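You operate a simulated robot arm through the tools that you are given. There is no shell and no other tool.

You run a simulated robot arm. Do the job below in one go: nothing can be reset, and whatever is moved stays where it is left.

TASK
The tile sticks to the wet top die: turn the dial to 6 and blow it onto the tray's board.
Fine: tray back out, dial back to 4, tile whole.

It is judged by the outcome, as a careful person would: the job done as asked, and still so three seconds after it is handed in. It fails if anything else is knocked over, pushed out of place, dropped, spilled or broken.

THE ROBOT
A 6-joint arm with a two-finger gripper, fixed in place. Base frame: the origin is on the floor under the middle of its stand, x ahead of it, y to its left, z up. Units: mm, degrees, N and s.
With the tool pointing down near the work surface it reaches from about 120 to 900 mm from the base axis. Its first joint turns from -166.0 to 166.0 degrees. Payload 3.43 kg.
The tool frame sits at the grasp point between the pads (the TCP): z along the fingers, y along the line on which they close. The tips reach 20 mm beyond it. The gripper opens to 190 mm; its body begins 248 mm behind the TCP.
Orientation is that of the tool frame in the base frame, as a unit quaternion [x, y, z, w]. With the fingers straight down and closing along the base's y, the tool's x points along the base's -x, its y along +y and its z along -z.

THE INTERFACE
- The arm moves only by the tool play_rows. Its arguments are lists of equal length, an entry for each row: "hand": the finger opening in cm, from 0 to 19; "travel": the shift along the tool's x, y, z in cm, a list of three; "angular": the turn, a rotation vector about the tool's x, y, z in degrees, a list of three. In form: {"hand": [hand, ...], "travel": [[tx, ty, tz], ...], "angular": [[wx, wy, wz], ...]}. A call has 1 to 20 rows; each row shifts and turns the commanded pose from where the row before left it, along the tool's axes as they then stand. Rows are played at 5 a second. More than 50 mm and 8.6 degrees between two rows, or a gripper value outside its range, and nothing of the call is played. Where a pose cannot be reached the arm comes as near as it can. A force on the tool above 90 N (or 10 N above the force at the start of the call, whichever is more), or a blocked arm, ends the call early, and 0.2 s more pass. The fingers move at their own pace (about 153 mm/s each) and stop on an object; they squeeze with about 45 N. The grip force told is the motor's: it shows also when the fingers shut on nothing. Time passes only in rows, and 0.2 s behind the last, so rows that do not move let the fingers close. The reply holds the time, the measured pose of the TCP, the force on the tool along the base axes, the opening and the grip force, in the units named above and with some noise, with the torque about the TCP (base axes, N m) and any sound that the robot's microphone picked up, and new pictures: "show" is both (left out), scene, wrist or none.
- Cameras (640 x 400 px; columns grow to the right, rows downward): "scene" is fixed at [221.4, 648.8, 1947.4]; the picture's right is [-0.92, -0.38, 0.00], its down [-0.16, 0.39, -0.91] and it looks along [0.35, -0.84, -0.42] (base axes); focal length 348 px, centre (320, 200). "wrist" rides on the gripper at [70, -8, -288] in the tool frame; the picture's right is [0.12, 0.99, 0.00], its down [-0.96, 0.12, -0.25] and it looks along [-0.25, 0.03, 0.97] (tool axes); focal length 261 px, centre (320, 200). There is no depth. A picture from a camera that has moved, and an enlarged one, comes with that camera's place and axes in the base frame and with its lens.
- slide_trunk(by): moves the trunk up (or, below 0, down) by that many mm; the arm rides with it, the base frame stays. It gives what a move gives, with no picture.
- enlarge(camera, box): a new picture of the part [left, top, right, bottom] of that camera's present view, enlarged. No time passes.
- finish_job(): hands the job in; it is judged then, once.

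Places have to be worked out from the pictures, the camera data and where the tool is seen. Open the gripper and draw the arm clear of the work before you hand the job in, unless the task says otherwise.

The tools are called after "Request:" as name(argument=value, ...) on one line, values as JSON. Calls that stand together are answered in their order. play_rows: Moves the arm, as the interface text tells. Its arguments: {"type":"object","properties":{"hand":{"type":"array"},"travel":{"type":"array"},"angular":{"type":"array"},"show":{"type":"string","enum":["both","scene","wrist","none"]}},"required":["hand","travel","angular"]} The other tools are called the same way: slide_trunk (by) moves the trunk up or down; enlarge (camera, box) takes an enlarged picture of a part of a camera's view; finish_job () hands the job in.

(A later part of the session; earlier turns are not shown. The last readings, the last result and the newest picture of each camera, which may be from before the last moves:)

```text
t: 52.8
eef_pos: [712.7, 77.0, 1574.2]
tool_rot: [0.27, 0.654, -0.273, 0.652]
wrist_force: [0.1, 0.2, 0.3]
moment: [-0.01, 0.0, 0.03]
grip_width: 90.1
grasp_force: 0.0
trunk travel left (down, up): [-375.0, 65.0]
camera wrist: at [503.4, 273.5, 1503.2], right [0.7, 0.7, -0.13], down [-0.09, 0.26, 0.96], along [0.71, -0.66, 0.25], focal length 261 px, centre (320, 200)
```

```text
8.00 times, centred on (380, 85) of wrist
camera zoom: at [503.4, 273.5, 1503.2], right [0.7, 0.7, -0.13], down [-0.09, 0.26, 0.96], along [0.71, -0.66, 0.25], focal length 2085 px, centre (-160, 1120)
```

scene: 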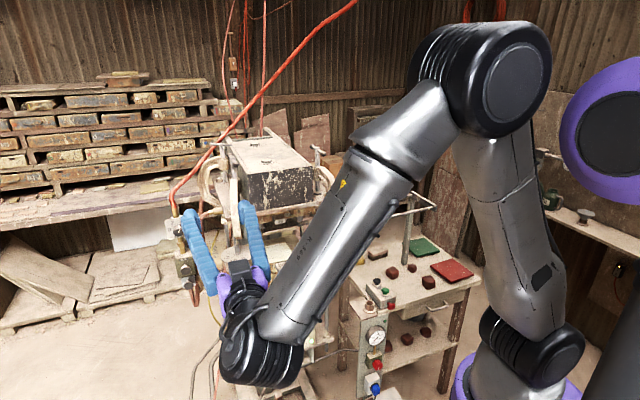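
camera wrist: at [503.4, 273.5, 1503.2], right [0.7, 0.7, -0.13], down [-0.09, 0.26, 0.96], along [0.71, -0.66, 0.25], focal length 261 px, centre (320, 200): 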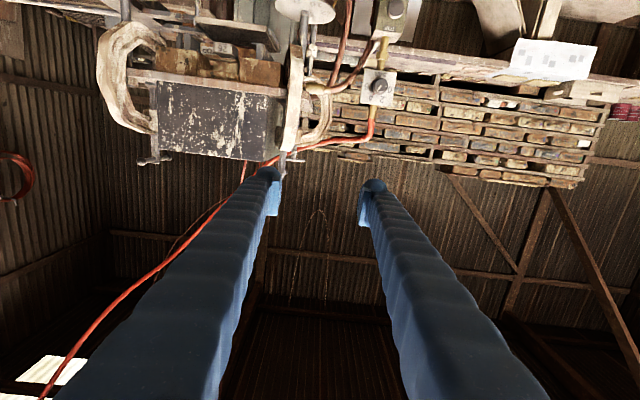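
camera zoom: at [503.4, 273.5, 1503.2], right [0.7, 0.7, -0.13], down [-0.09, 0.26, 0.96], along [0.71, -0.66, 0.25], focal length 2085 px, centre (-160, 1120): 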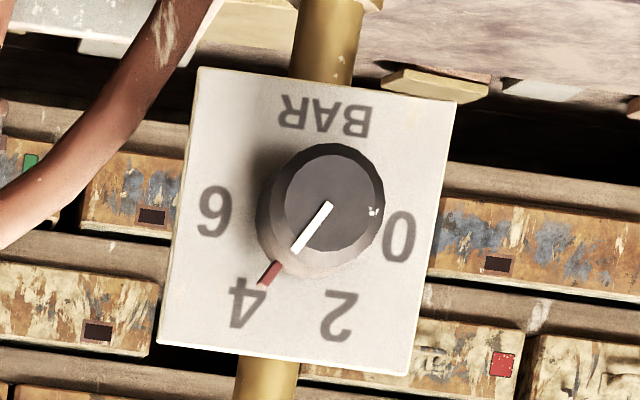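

The pointer sits exactly at the red mark by 4, and 6 is 60° clockwise from the front. The dial is near e 667, z 1390. I'll move to a standoff in front of it and roll the hand -30°, so the 60° turn stays centred in the wrist's range.

Request:
play_rows(hand=[9, 9, 9, 9, 9, 9, 8, 8, 8, 8, 8], travel=[[3.07, 1.75, 3.2], [3.07, 1.75, 3.2], [3.07, 1.75, 3.2], [3.07, 1.75, 3.2], [3.07, 1.75, 3.2], [3.07, 1.75, 3.2], [0, 0, 0], [0, 0, 0], [0, 0, 0], [0, 0, 0], [0, 0, 0]], angular=[[0, 0, 0], [0, 0, 0], [0, 0, 0], [0, 0, 0], [0, 0, 0], [0, 0, 0], [0, 0, -7.5], [0, 0, -7.5], [0, 0, -7.5], [0, 0, -7.5], [0, 0, 0]], show="both")

```text
t: 55.2
eef_pos: [922.9, 12.6, 1387.9]
tool_rot: [0.09, 0.702, -0.434, 0.558]
wrist_force: [-0.4, -0.4, 0.7]
moment: [-0.01, 0.01, 0.02]
grip_width: 80.1
grasp_force: 0.1
trunk travel left (down, up): [-375.0, 65.0]
camera wrist: at [689.6, 185.1, 1331.7], right [0.56, 0.56, -0.61], down [0.24, 0.59, 0.77], along [0.79, -0.58, 0.2], focal length 261 px, centre (320, 200)
```

scene: 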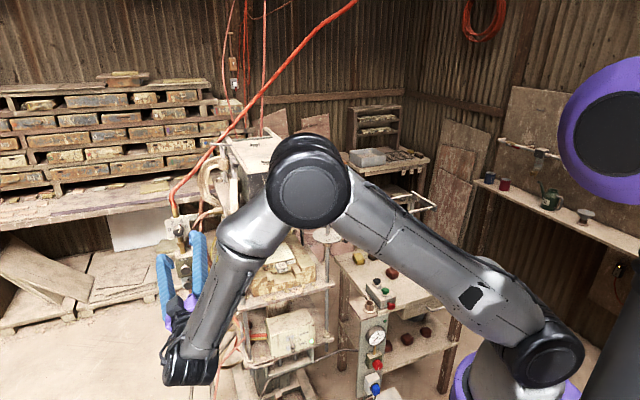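
wrist: 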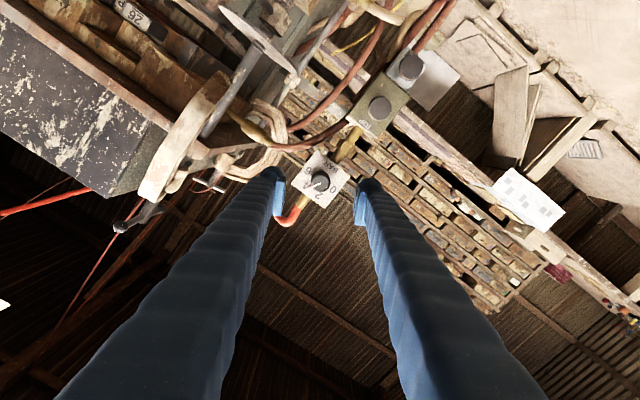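

The knob sits right where the tool axis should meet it, at pixel (320, 180). I'll enlarge to check the alignment.

Request:
enlarge(camera="wrist", box=[270, 130, 390, 230])

Request:
enlarge(camera="wrist", box=[330, 30, 450, 140])

```text
4.00 times, centred on (330, 180) of wrist
camera zoom: at [689.6, 185.1, 1331.7], right [0.56, 0.56, -0.61], down [0.24, 0.59, 0.77], along [0.79, -0.58, 0.2], focal length 1043 px, centre (280, 280)
```

zoom: 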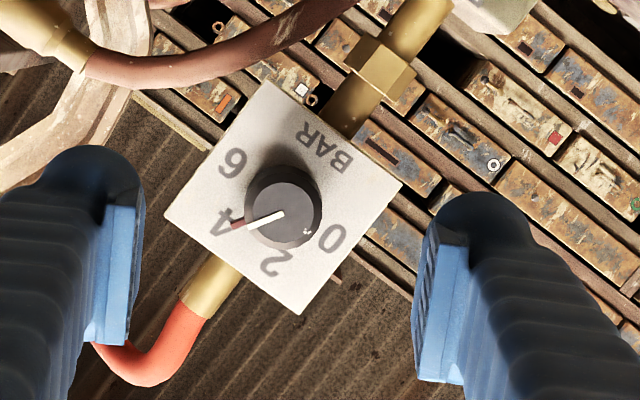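

```text
3.64 times, centred on (390, 85) of wrist
camera zoom: at [689.6, 185.1, 1331.7], right [0.56, 0.56, -0.61], down [0.24, 0.59, 0.77], along [0.79, -0.58, 0.2], focal length 948 px, centre (66, 618)
```

zoom: 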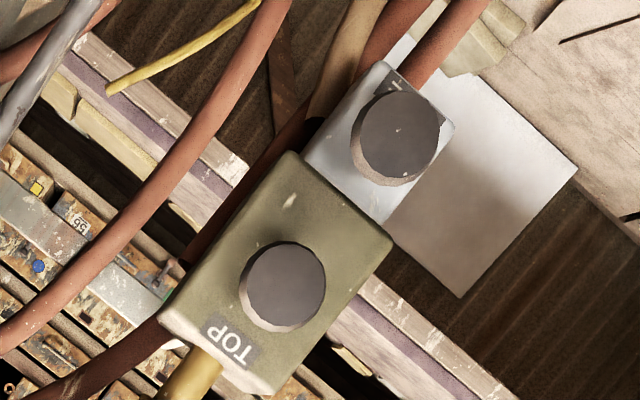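

Alignment is within about 2–4 mm. I'll correct by that, narrow to 6 cm, and advance 9 cm toward the knob.

Request:
play_rows(hand=[7, 6, 6, 6, 6, 6], travel=[[-0.3, 0.2, 0], [0, 0, 2.5], [0, 0, 2.5], [0, 0, 2.0], [0, 0, 2.0], [0, 0, 0]], angular=[[0, 0, 0], [0, 0, 0], [0, 0, 0], [0, 0, 0], [0, 0, 0], [0, 0, 0]], show="both")

```text
t: 56.6
eef_pos: [991.1, -47.7, 1389.0]
tool_rot: [0.09, 0.702, -0.434, 0.558]
wrist_force: [0.3, -0.3, 0.2]
moment: [0.02, 0.0, 0.01]
grip_width: 60.0
grasp_force: 0.0
trunk travel left (down, up): [-375.0, 65.0]
camera wrist: at [756.5, 124.5, 1333.1], right [0.56, 0.56, -0.61], down [0.24, 0.59, 0.77], along [0.79, -0.58, 0.2], focal length 261 px, centre (320, 200)
```

scene: 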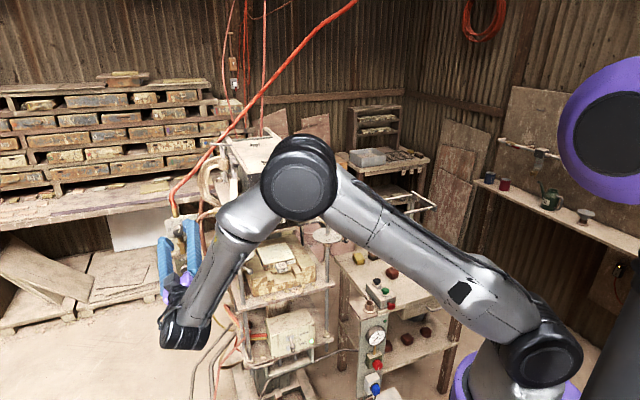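
wrist: 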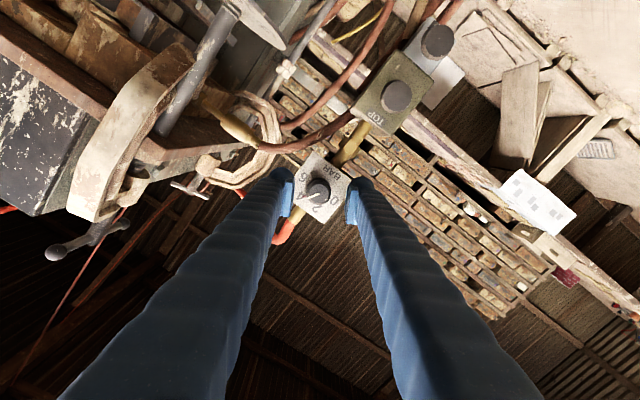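

Request:
enlarge(camera="wrist", box=[260, 140, 380, 240])

Request:
enlarge(camera="scene", box=[140, 190, 240, 270])

```text
4.00 times, centred on (320, 190) of wrist
camera zoom: at [756.5, 124.5, 1333.1], right [0.56, 0.56, -0.61], down [0.24, 0.59, 0.77], along [0.79, -0.58, 0.2], focal length 1043 px, centre (320, 240)
```

zoom: 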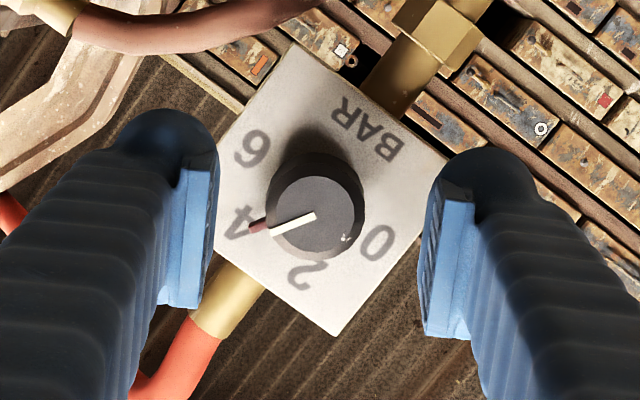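

```text
5.00 times, centred on (190, 230) of scene
camera zoom: at [221.4, 648.8, 1947.4], right [-0.92, -0.38, 0.0], down [-0.16, 0.39, -0.91], along [0.35, -0.84, -0.42], focal length 1743 px, centre (970, 50)
```

zoom: 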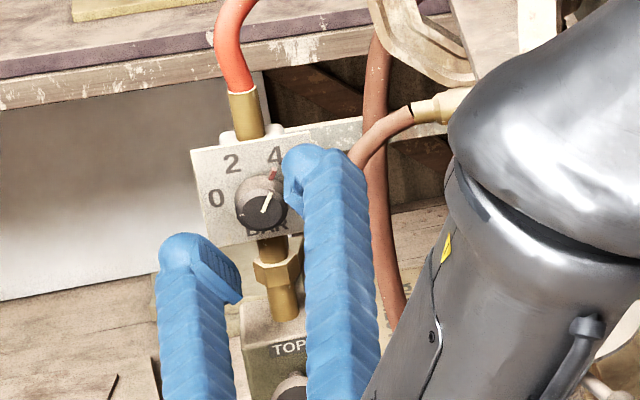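

The knob is centred between the pads within 1–2 mm. I'll advance 26 mm more, so the tips stop just short of the panel, watching the force.

Request:
play_rows(hand=[6, 6, 6, 6], travel=[[-0.1, -0.15, 1.0], [0, 0, 1.0], [0, 0, 0.6], [0, 0, 0]], angular=[[0, 0, 0], [0, 0, 0], [0, 0, 0], [0, 0, 0]], show="wrist")

Request:
enlarge(camera="wrist", box=[260, 140, 380, 240])

Request:
enlarge(camera="scene", box=[150, 200, 220, 260])

```text
t: 57.6
eef_pos: [1007.6, -66.7, 1389.4]
tool_rot: [0.091, 0.702, -0.433, 0.559]
wrist_force: [0.4, -0.1, 0.0]
moment: [-0.03, 0.03, 0.02]
grip_width: 60.1
grasp_force: 0.0
trunk travel left (down, up): [-375.0, 65.0]
camera wrist: at [774.3, 106.0, 1333.5], right [0.56, 0.56, -0.61], down [0.24, 0.59, 0.77], along [0.79, -0.58, 0.2], focal length 261 px, centre (320, 200)
```

wrist: 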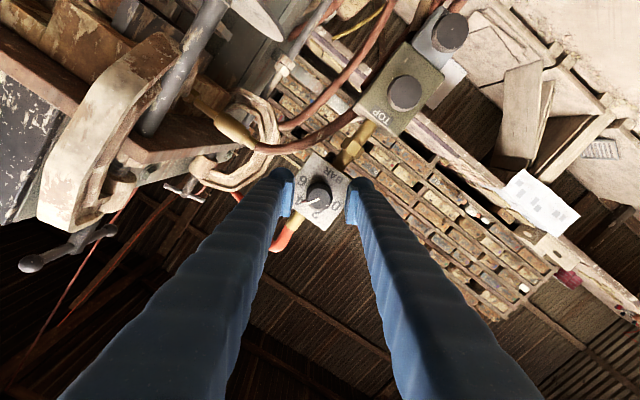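

```text
4.00 times, centred on (320, 190) of wrist
camera zoom: at [774.3, 106.0, 1333.5], right [0.56, 0.56, -0.61], down [0.24, 0.59, 0.77], along [0.79, -0.58, 0.2], focal length 1043 px, centre (320, 240)
```

zoom: 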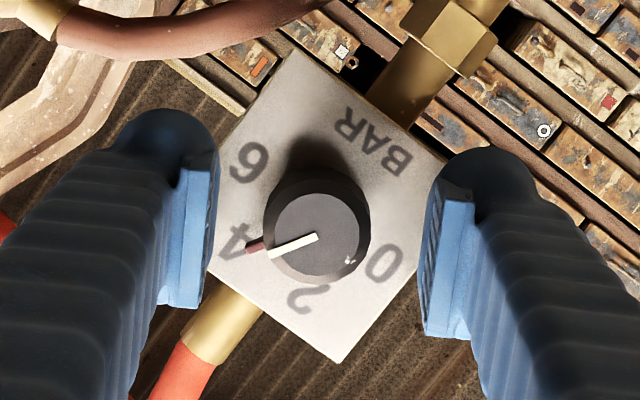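

```text
6.67 times, centred on (185, 230) of scene
camera zoom: at [221.4, 648.8, 1947.4], right [-0.92, -0.38, 0.0], down [-0.16, 0.39, -0.91], along [0.35, -0.84, -0.42], focal length 2324 px, centre (1220, 0)
```

zoom: 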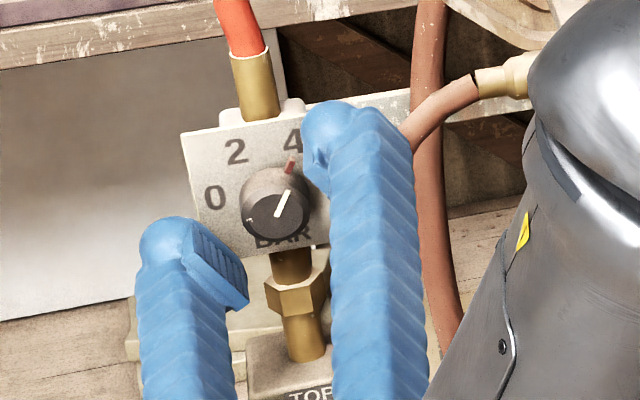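

There's no contact yet, and the knob is centred in x and y with the tips about 5 mm off the panel. I'll advance 2 mm more and close on the knob.

Request:
play_rows(hand=[6, 5, 4, 3, 2, 1.5, 1.5], travel=[[0, 0, 0.2], [0, 0, 0], [0, 0, 0], [0, 0, 0], [0, 0, 0], [0, 0, 0], [0, 0, 0]], angular=[[0, 0, 0], [0, 0, 0], [0, 0, 0], [0, 0, 0], [0, 0, 0], [0, 0, 0], [0, 0, 0]], show="wrist")

Request:
enlarge(camera="wrist", box=[270, 150, 370, 230])

```text
t: 59.2
eef_pos: [1008.0, -68.2, 1391.0]
tool_rot: [0.091, 0.702, -0.433, 0.559]
wrist_force: [0.2, -2.5, 2.5]
moment: [0.02, 0.04, -0.06]
grip_width: 30.2
grasp_force: 45.1
trunk travel left (down, up): [-375.0, 65.0]
camera wrist: at [775.5, 104.2, 1334.0], right [0.56, 0.56, -0.61], down [0.24, 0.59, 0.77], along [0.79, -0.58, 0.2], focal length 261 px, centre (320, 200)
```

wrist: 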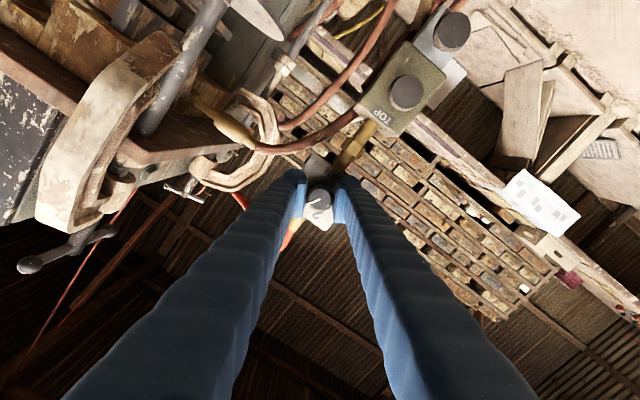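

```text
5.00 times, centred on (320, 190) of wrist
camera zoom: at [775.5, 104.2, 1334.0], right [0.56, 0.56, -0.61], down [0.24, 0.59, 0.77], along [0.79, -0.58, 0.2], focal length 1303 px, centre (320, 250)
```

zoom: 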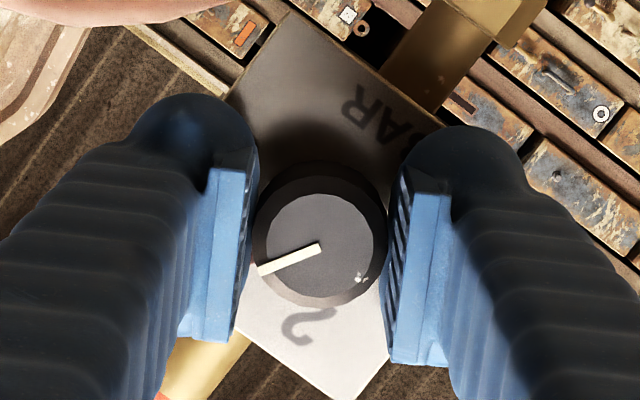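

The knob is held at 30 mm with 45 N and almost no side load. I'll turn it clockwise 30° first and check that it follows.

Request:
play_rows(hand=[1.5, 1.5, 1.5, 1.5, 1.5], travel=[[0, 0, 0], [0, 0, 0], [0, 0, 0], [0, 0, 0], [0, 0, 0]], angular=[[0, 0, 7.5], [0, 0, 7.5], [0, 0, 7.5], [0, 0, 7.5], [0, 0, 0]], show="wrist")

Request:
enlarge(camera="wrist", box=[270, 150, 370, 230])

Request:
enlarge(camera="scene", box=[150, 200, 220, 260])

```text
t: 60.4
eef_pos: [1009.6, -68.4, 1390.4]
tool_rot: [0.269, 0.655, -0.273, 0.651]
wrist_force: [5.0, -3.2, -5.2]
moment: [0.14, 0.14, 0.02]
grip_width: 30.5
grasp_force: 44.9
trunk travel left (down, up): [-375.0, 65.0]
camera wrist: at [799.4, 128.2, 1320.5], right [0.7, 0.7, -0.13], down [-0.09, 0.26, 0.96], along [0.71, -0.67, 0.24], focal length 261 px, centre (320, 200)
```

wrist: 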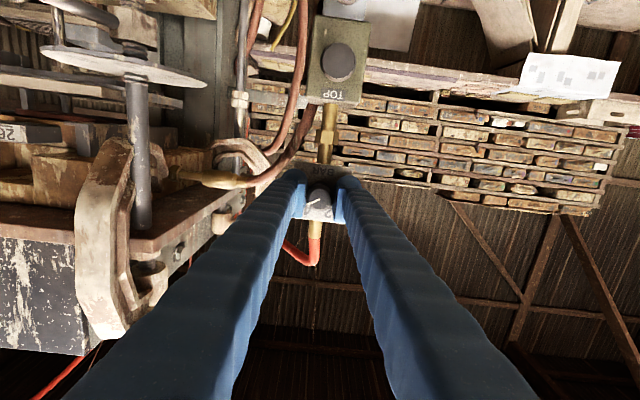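

```text
5.00 times, centred on (320, 190) of wrist
camera zoom: at [799.4, 128.2, 1320.5], right [0.7, 0.7, -0.13], down [-0.09, 0.26, 0.96], along [0.71, -0.67, 0.24], focal length 1303 px, centre (320, 250)
```

zoom: 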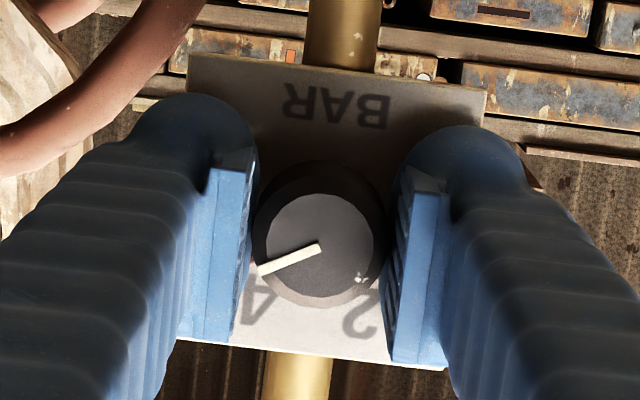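

```text
6.67 times, centred on (185, 230) of scene
camera zoom: at [221.4, 648.8, 1947.4], right [-0.92, -0.38, 0.0], down [-0.16, 0.39, -0.91], along [0.35, -0.84, -0.42], focal length 2324 px, centre (1220, 0)
```

zoom: 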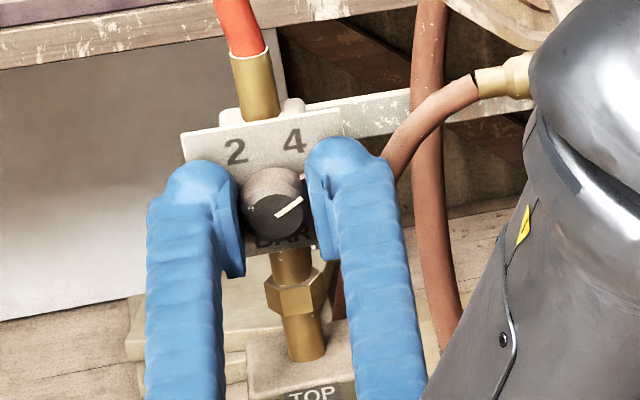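

The knob follows the hand exactly, and the pointer is now halfway between 4 and 6. I'll turn the remaining 30°.

Request:
play_rows(hand=[1.5, 1.5, 1.5, 1.5, 1.5], travel=[[0, 0, 0], [0, 0, 0], [0, 0, 0], [0, 0, 0], [0, 0, 0]], angular=[[0, 0, 7.5], [0, 0, 7.5], [0, 0, 7.5], [0, 0, 7.5], [0, 0, 0]], show="wrist")

Request:
enlarge(camera="wrist", box=[270, 150, 370, 230])

Request:
enlarge(camera="scene", box=[150, 200, 220, 260])

```text
t: 61.3
eef_pos: [1009.3, -69.7, 1394.5]
tool_rot: [0.426, 0.58, -0.138, 0.681]
wrist_force: [-46.9, -8.1, -5.8]
moment: [-0.27, -0.62, -0.37]
grip_width: 31.9
grasp_force: 14.9
out of reach, approached as far as the arm can: row 3, 4
trunk travel left (down, up): [-375.0, 65.0]
stopped in row 4: the force on the tool passed its limit at 123 N (the readings are from after the stop); the commanded pose is now the measured one
camera wrist: at [830.8, 158.1, 1334.8], right [0.71, 0.63, 0.31], down [-0.37, -0.04, 0.93], along [0.6, -0.77, 0.2], focal length 261 px, centre (320, 200)
```

wrist: 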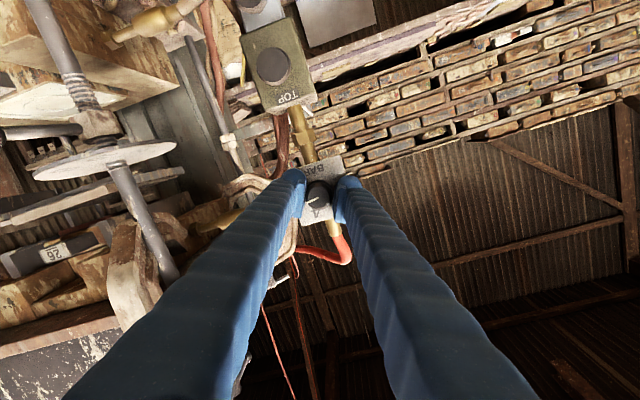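

```text
5.00 times, centred on (320, 190) of wrist
camera zoom: at [830.8, 158.1, 1334.8], right [0.71, 0.63, 0.31], down [-0.37, -0.04, 0.93], along [0.6, -0.77, 0.2], focal length 1303 px, centre (320, 250)
```

zoom: 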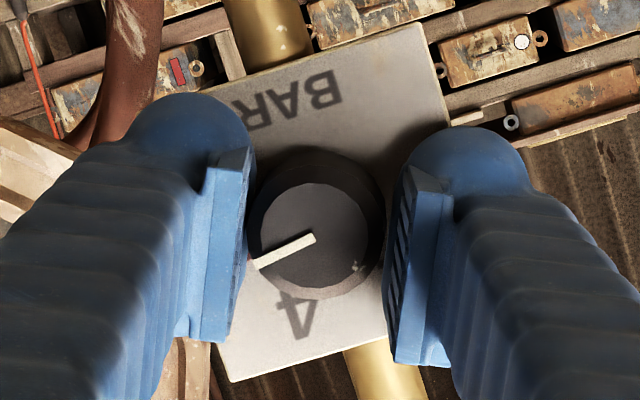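

```text
6.67 times, centred on (185, 230) of scene
camera zoom: at [221.4, 648.8, 1947.4], right [-0.92, -0.38, 0.0], down [-0.16, 0.39, -0.91], along [0.35, -0.84, -0.42], focal length 2324 px, centre (1220, 0)
```

zoom: 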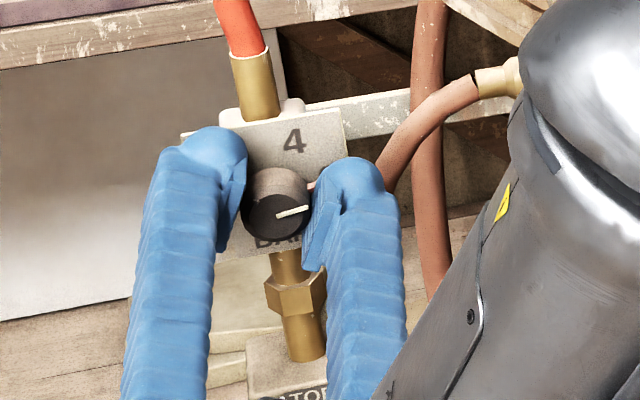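

The wrist ran out of range near the end of the turn and pressed sideways. The pointer reads about 85°, so it is nearly at 6. I'll release the knob and check how it stands.

Request:
play_rows(hand=[3, 4, 5, 6, 6], travel=[[0, 0, 0], [0, 0, 0], [0, 0, 0], [0, 0, 0], [0, 0, 0]], angular=[[0, 0, 0], [0, 0, 0], [0, 0, 0], [0, 0, 0], [0, 0, 0]], show="wrist")

Request:
enlarge(camera="wrist", box=[270, 150, 370, 230])

Request:
enlarge(camera="scene", box=[150, 200, 220, 260])

```text
t: 62.5
eef_pos: [1015.1, -64.7, 1393.9]
tool_rot: [0.421, 0.581, -0.134, 0.683]
wrist_force: [-32.8, 5.8, -5.6]
moment: [-0.12, -0.66, 0.35]
grip_width: 48.3
grasp_force: 0.1
trunk travel left (down, up): [-375.0, 65.0]
camera wrist: at [834.3, 161.5, 1335.9], right [0.7, 0.64, 0.31], down [-0.37, -0.05, 0.93], along [0.61, -0.77, 0.21], focal length 261 px, centre (320, 200)
```

wrist: 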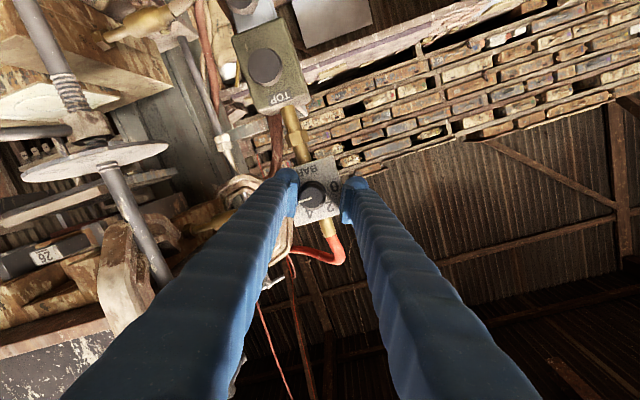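

```text
5.00 times, centred on (320, 190) of wrist
camera zoom: at [834.3, 161.5, 1335.9], right [0.7, 0.64, 0.31], down [-0.37, -0.05, 0.93], along [0.61, -0.77, 0.21], focal length 1303 px, centre (320, 250)
```

zoom: 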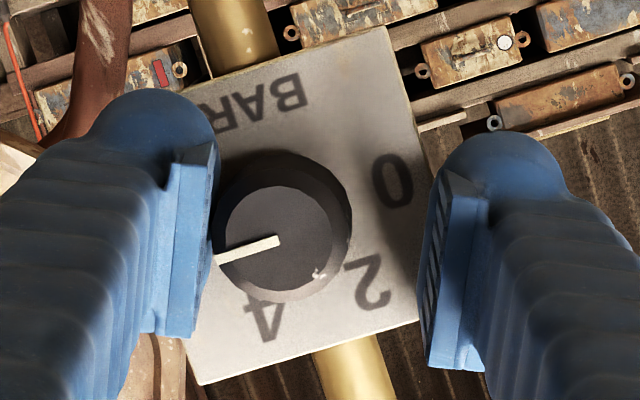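

```text
6.67 times, centred on (185, 230) of scene
camera zoom: at [221.4, 648.8, 1947.4], right [-0.92, -0.38, 0.0], down [-0.16, 0.39, -0.91], along [0.35, -0.84, -0.42], focal length 2324 px, centre (1220, 0)
```

zoom: 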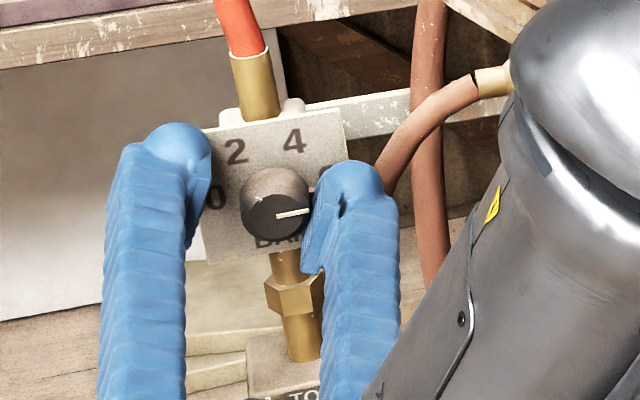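

The pointer now reads 90°, which is on 6. One pad still leans on the knob, so I'll centre the hand by 8 mm and then withdraw straight back.

Request:
play_rows(hand=[6, 7, 7, 7, 7], travel=[[0, -0.8, 0], [0, 0, -1.5], [0, 0, -2.5], [0, 0, -4.0], [0, 0, 0]], angular=[[0, 0, 0], [0, 0, 0], [0, 0, 0], [0, 0, 0], [0, 0, 0]], show="both")

Request:
enlarge(camera="wrist", box=[270, 140, 370, 220])

Request:
enlarge(camera="scene", box=[150, 200, 220, 260])

```text
t: 63.7
eef_pos: [968.9, -4.8, 1399.6]
tool_rot: [0.423, 0.583, -0.139, 0.68]
wrist_force: [-0.1, 0.8, -0.6]
moment: [-0.04, -0.02, -0.1]
grip_width: 69.9
grasp_force: 0.0
out of reach, approached as far as the arm can: row 3, 4
trunk travel left (down, up): [-375.0, 65.0]
camera wrist: at [788.5, 221.8, 1342.1], right [0.71, 0.64, 0.3], down [-0.36, -0.04, 0.93], along [0.61, -0.77, 0.2], focal length 261 px, centre (320, 200)
```

scene: 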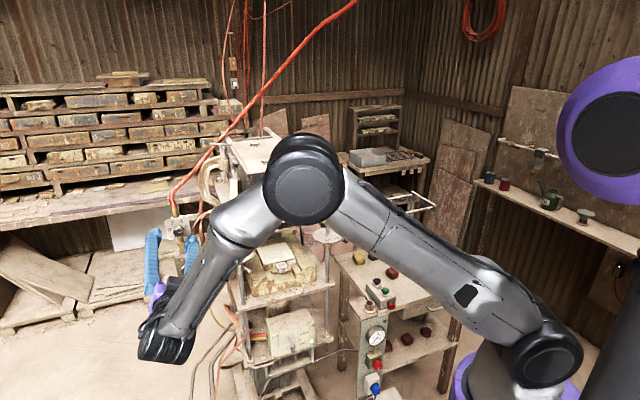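
wrist: 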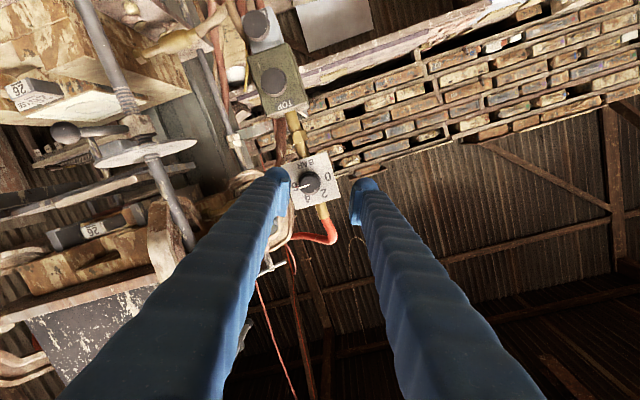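

```text
5.00 times, centred on (320, 180) of wrist
camera zoom: at [788.5, 221.8, 1342.1], right [0.71, 0.64, 0.3], down [-0.36, -0.04, 0.93], along [0.61, -0.77, 0.2], focal length 1303 px, centre (320, 300)
```

zoom: 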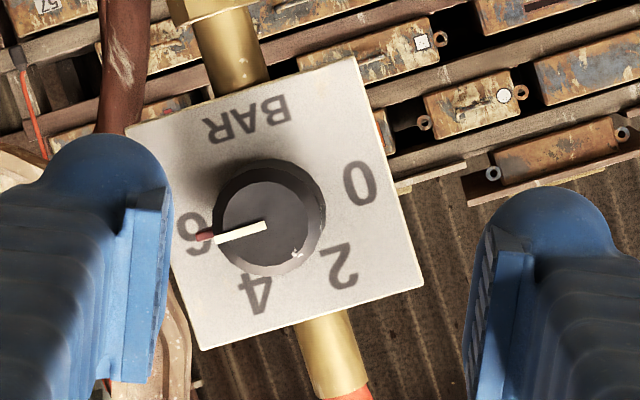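

```text
6.67 times, centred on (185, 230) of scene
camera zoom: at [221.4, 648.8, 1947.4], right [-0.92, -0.38, 0.0], down [-0.16, 0.39, -0.91], along [0.35, -0.84, -0.42], focal length 2324 px, centre (1220, 0)
```

zoom: 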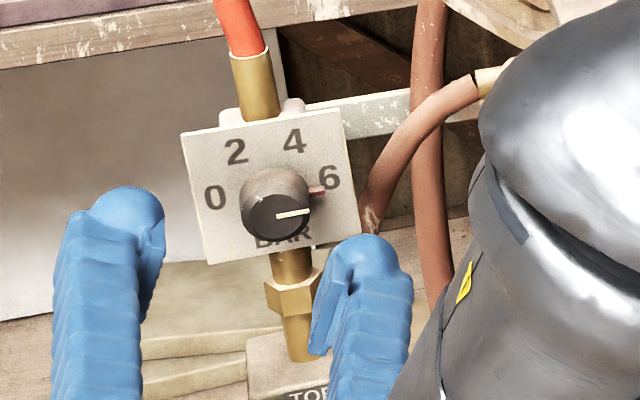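

The dial reads 6, with the red pointer on the 6 mark. Next is the TOP button near e 665, z 1254, so I'll back off, level the hand, close it, and line up in front of the button.

Request:
play_rows(hand=[7, 7, 7, 5, 3, 1, 0, 0, 0, 0], travel=[[0, 0, -1.0], [0, 0, -1.0], [0, 0, -1.0], [3.35, -0.41, -0.9], [3.35, -0.41, -0.9], [3.35, -0.41, -0.9], [3.35, -0.41, -0.9], [0, 0, 0], [0, 0, 0], [0, 0, 0]], angular=[[-0.95, -0.52, -8.16], [-0.95, -0.52, -8.16], [-0.95, -0.52, -8.16], [0, 0, 0], [0, 0, 0], [0, 0, 0], [0, 0, 0], [0, 0, -7.5], [0, 0, -7.5], [0, 0, 0]], show="both")

```text
t: 65.9
eef_pos: [909.6, 27.4, 1265.1]
tool_rot: [0.182, 0.682, -0.351, 0.616]
wrist_force: [0.8, -0.3, 0.1]
moment: [0.02, -0.01, -0.07]
grip_width: 0.1
grasp_force: 34.4
trunk travel left (down, up): [-375.0, 65.0]
camera wrist: at [687.3, 211.1, 1197.2], right [0.66, 0.66, -0.37], down [0.07, 0.43, 0.9], along [0.75, -0.62, 0.23], focal length 261 px, centre (320, 200)
```

scene: 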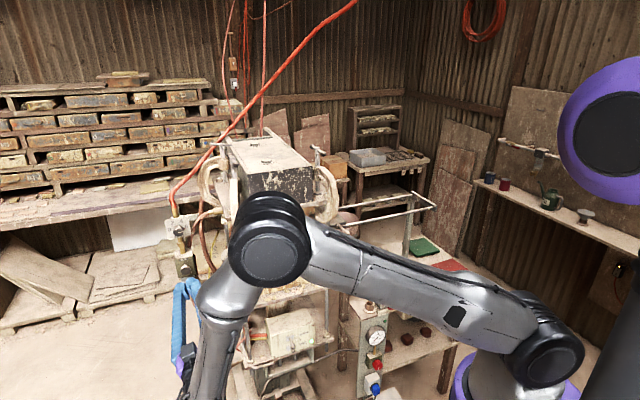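
wrist: 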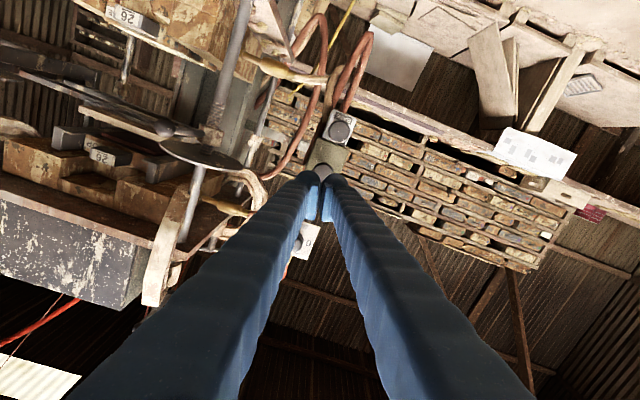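

I'm in front of the TOP button at n about -621. I'll check the button alignment, and use this low view to check the tile and board.

Request:
enlarge(camera="wrist", box=[270, 90, 390, 210])

Request:
enlarge(camera="wrist", box=[0, 20, 260, 220])

```text
3.33 times, centred on (330, 150) of wrist
camera zoom: at [687.3, 211.1, 1197.2], right [0.66, 0.66, -0.37], down [0.07, 0.43, 0.9], along [0.75, -0.62, 0.23], focal length 869 px, centre (287, 367)
```

zoom: 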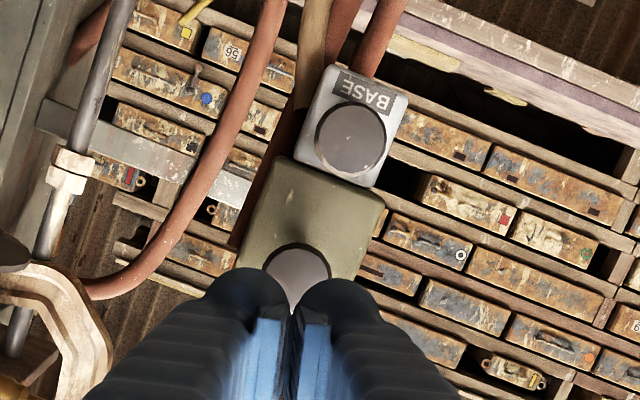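

```text
2.00 times, centred on (130, 120) of wrist
camera zoom: at [687.3, 211.1, 1197.2], right [0.66, 0.66, -0.37], down [0.07, 0.43, 0.9], along [0.75, -0.62, 0.23], focal length 521 px, centre (700, 360)
```

zoom: 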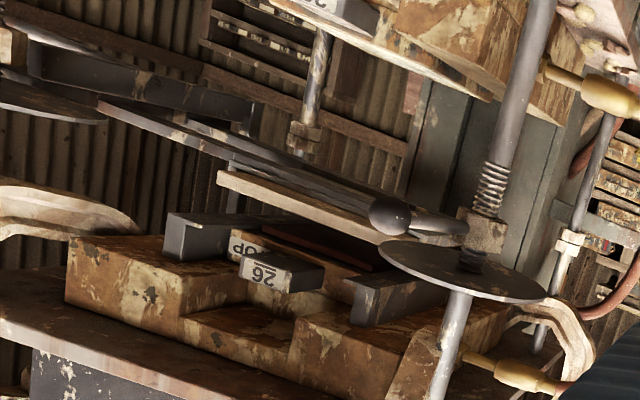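

The tile still hangs from the top die with the board squarely below it. The button lines up with the closed fingertips within about 3 mm, so I'll advance 85 mm and stop just short of it.

Request:
play_rows(hand=[0, 0, 0, 0, 0], travel=[[0, 0, 2.5], [0, 0, 2.5], [0, 0, 2.0], [0, 0, 1.5], [0, 0, 0]], angular=[[0, 0, 0], [0, 0, 0], [0, 0, 0], [0, 0, 0], [0, 0, 0]], show="both")

Request:
enlarge(camera="wrist", box=[270, 90, 390, 210])

Request:
enlarge(camera="scene", box=[140, 230, 240, 310])

```text
t: 67.1
eef_pos: [971.5, -32.1, 1264.6]
tool_rot: [0.183, 0.682, -0.35, 0.616]
wrist_force: [0.3, 0.1, -0.1]
moment: [-0.02, 0.02, 0.0]
grip_width: 0.0
grasp_force: 34.4
trunk travel left (down, up): [-375.0, 65.0]
camera wrist: at [748.6, 149.6, 1198.1], right [0.66, 0.66, -0.37], down [0.07, 0.43, 0.9], along [0.75, -0.62, 0.23], focal length 261 px, centre (320, 200)
```

scene: 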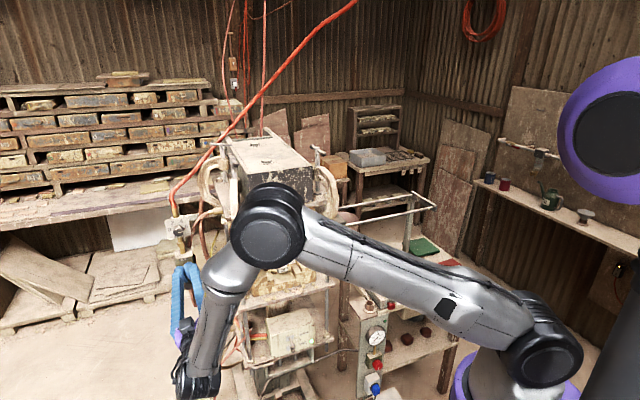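
wrist: 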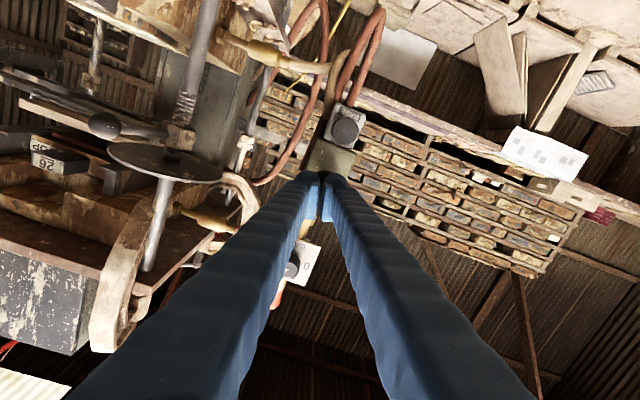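

```text
3.33 times, centred on (330, 150) of wrist
camera zoom: at [748.6, 149.6, 1198.1], right [0.66, 0.66, -0.37], down [0.07, 0.43, 0.9], along [0.75, -0.62, 0.23], focal length 869 px, centre (287, 367)
```

zoom: 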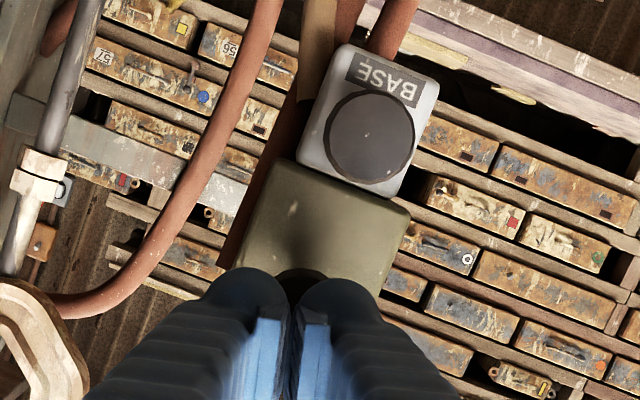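

```text
5.00 times, centred on (190, 270) of scene
camera zoom: at [221.4, 648.8, 1947.4], right [-0.92, -0.38, 0.0], down [-0.16, 0.39, -0.91], along [0.35, -0.84, -0.42], focal length 1743 px, centre (970, -150)
```

zoom: 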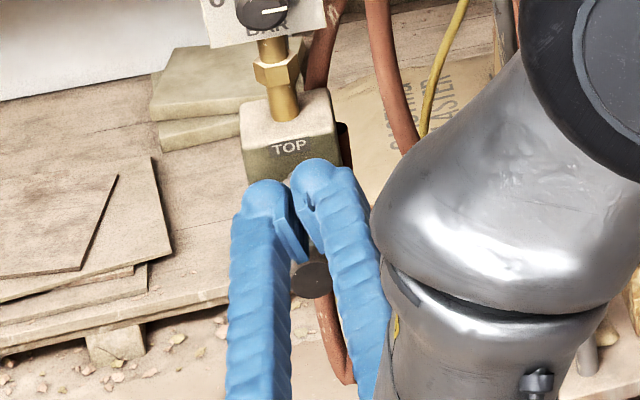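

The tips are about 12 mm from the button. I'll creep forward in 3 mm rows and watch for contact force and any sound.

Request:
play_rows(hand=[0, 0, 0, 0], travel=[[0, 0, 0.4], [0, 0, 0.4], [0, 0, 0.3], [0, 0, 0.2]], angular=[[0, 0, 0], [0, 0, 0], [0, 0, 0], [0, 0, 0]], show="none")

```text
t: 68.1
eef_pos: [979.2, -41.1, 1264.8]
tool_rot: [0.183, 0.682, -0.35, 0.616]
wrist_force: [-1.9, 3.7, -0.5]
moment: [0.02, 0.03, 0.06]
grip_width: 0.2
grasp_force: 33.9
trunk travel left (down, up): [-375.0, 65.0]
```

First contact: about 4 N along n, right at the expected button face. I'll press in further gradually.

Request:
play_rows(hand=[0, 0, 0, 0], travel=[[0, 0, 0.15], [0, 0, 0.15], [0, 0, 0.15], [0, 0, 0.15]], angular=[[0, 0, 0], [0, 0, 0], [0, 0, 0], [0, 0, 0]], show="scene")

```text
t: 69.1
eef_pos: [984.8, -43.4, 1265.1]
tool_rot: [0.182, 0.682, -0.35, 0.616]
wrist_force: [-3.5, 3.2, 0.8]
moment: [0.05, 0.0, 0.07]
grip_width: 0.0
grasp_force: 34.0
trunk travel left (down, up): [-375.0, 65.0]
heard: click
```

scene: 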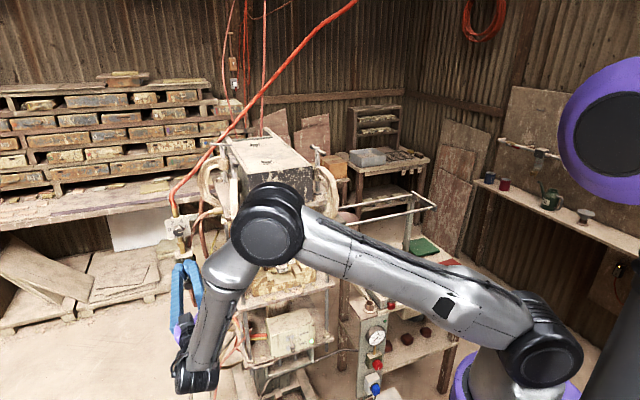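

A click was heard, so the button is a light push type. I'll press slightly deeper, hold it, and listen.

Request:
play_rows(hand=[0, 0, 0, 0, 0, 0, 0], travel=[[0, 0, 0.15], [0, 0, 0.15], [0, 0, 0], [0, 0, 0], [0, 0, 0], [0, 0, 0], [0, 0, 0]], angular=[[0, 0, 0], [0, 0, 0], [0, 0, 0], [0, 0, 0], [0, 0, 0], [0, 0, 0], [0, 0, 0]], show="both")

Request:
enlarge(camera="wrist", box=[0, 60, 260, 260])

```text
t: 70.7
eef_pos: [985.7, -44.5, 1265.5]
tool_rot: [0.184, 0.681, -0.351, 0.616]
wrist_force: [-19.7, 14.5, -8.9]
moment: [0.28, 0.43, 0.09]
grip_width: 0.0
grasp_force: 33.7
trunk travel left (down, up): [-375.0, 65.0]
camera wrist: at [762.6, 137.4, 1198.2], right [0.65, 0.66, -0.37], down [0.07, 0.43, 0.9], along [0.75, -0.62, 0.23], focal length 261 px, centre (320, 200)
```

scene: 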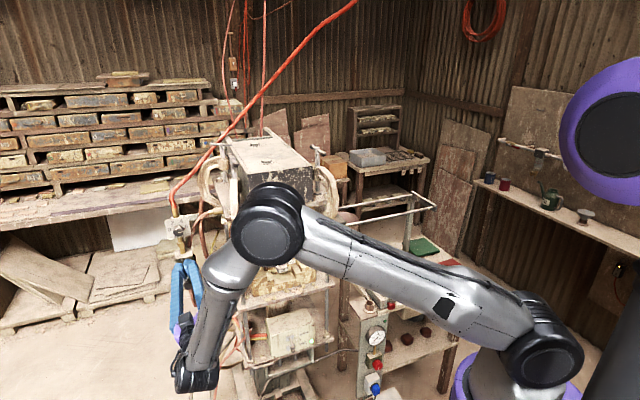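
wrist: 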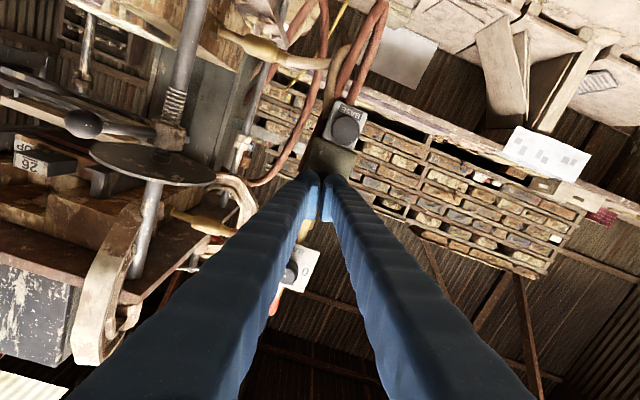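

```text
2.00 times, centred on (130, 160) of wrist
camera zoom: at [762.6, 137.4, 1198.2], right [0.65, 0.66, -0.37], down [0.07, 0.43, 0.9], along [0.75, -0.62, 0.23], focal length 521 px, centre (700, 280)
```

zoom: 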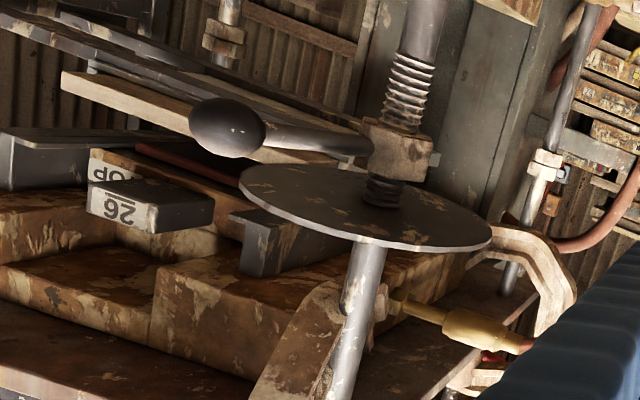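

Force rose to 24 N after the click, so the button looks fully in, but the tile still seems to hang on the die. I'll look closely at the button and dial.

Request:
enlarge(camera="scene", box=[155, 205, 225, 295])

Request:
enlarge(camera="wrist", box=[270, 100, 370, 290])

Request:
enlarge(camera="scene", box=[240, 300, 340, 370])

```text
4.44 times, centred on (190, 250) of scene
camera zoom: at [221.4, 648.8, 1947.4], right [-0.92, -0.38, 0.0], down [-0.16, 0.39, -0.91], along [0.35, -0.84, -0.42], focal length 1549 px, centre (898, -22)
```

zoom: 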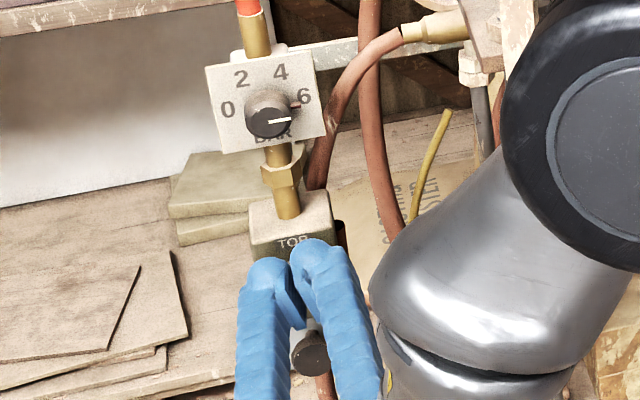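

```text
2.11 times, centred on (320, 195) of wrist
camera zoom: at [762.6, 137.4, 1198.2], right [0.65, 0.66, -0.37], down [0.07, 0.43, 0.9], along [0.75, -0.62, 0.23], focal length 549 px, centre (320, 210)
```

zoom: 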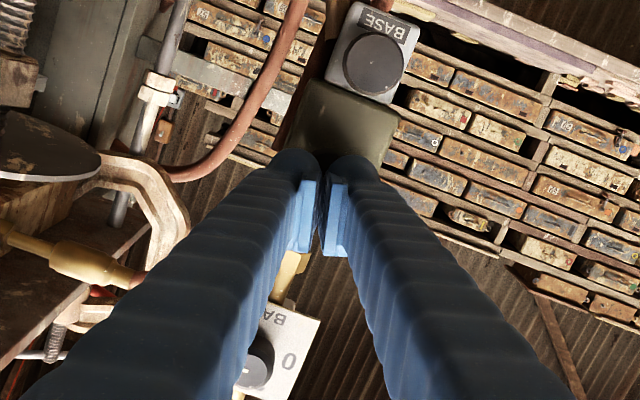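

```text
5.71 times, centred on (290, 335) of scene
camera zoom: at [221.4, 648.8, 1947.4], right [-0.92, -0.38, 0.0], down [-0.16, 0.39, -0.91], along [0.35, -0.84, -0.42], focal length 1992 px, centre (491, -571)
```

zoom: 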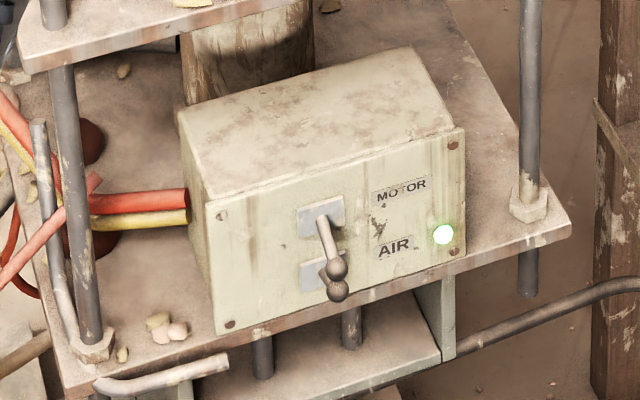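

The dial still reads 6, but no blowing sound came and the tile hasn't visibly dropped. I'll ease off the button and listen to what releasing does.

Request:
play_rows(hand=[0, 0, 0, 0], travel=[[0, 0, -0.3], [0, 0, -0.5], [0, 0, -0.7], [0, 0, 0]], angular=[[0, 0, 0], [0, 0, 0], [0, 0, 0], [0, 0, 0]], show="wrist")

Request:
enlarge(camera="wrist", box=[0, 60, 220, 230])

Request:
enlarge(camera="scene", box=[225, 190, 345, 265])

```text
t: 71.7
eef_pos: [976.6, -37.1, 1264.7]
tool_rot: [0.183, 0.682, -0.35, 0.616]
wrist_force: [0.5, 0.4, 0.7]
moment: [-0.01, 0.03, -0.03]
grip_width: 0.1
grasp_force: 34.4
trunk travel left (down, up): [-375.0, 65.0]
camera wrist: at [753.8, 146.3, 1197.9], right [0.66, 0.66, -0.37], down [0.07, 0.43, 0.9], along [0.75, -0.62, 0.23], focal length 261 px, centre (320, 200)
```

wrist: 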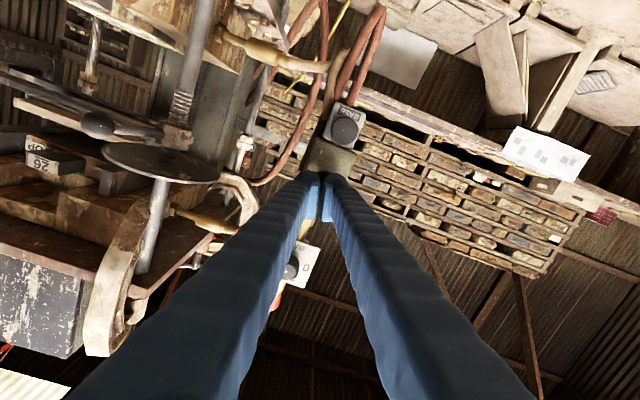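

```text
2.35 times, centred on (110, 145) of wrist
camera zoom: at [753.8, 146.3, 1197.9], right [0.66, 0.66, -0.37], down [0.07, 0.43, 0.9], along [0.75, -0.62, 0.23], focal length 613 px, centre (814, 329)
```

zoom: 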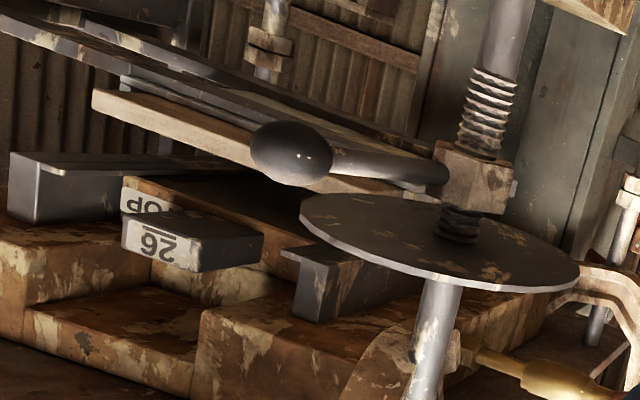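

```text
5.33 times, centred on (285, 228) of scene
camera zoom: at [221.4, 648.8, 1947.4], right [-0.92, -0.38, 0.0], down [-0.16, 0.39, -0.91], along [0.35, -0.84, -0.42], focal length 1859 px, centre (507, 53)
```

zoom: 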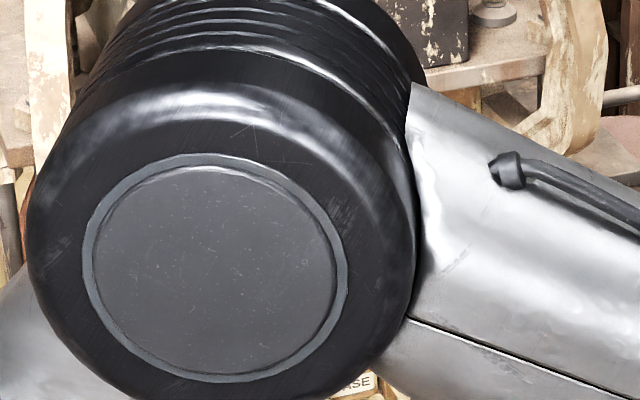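

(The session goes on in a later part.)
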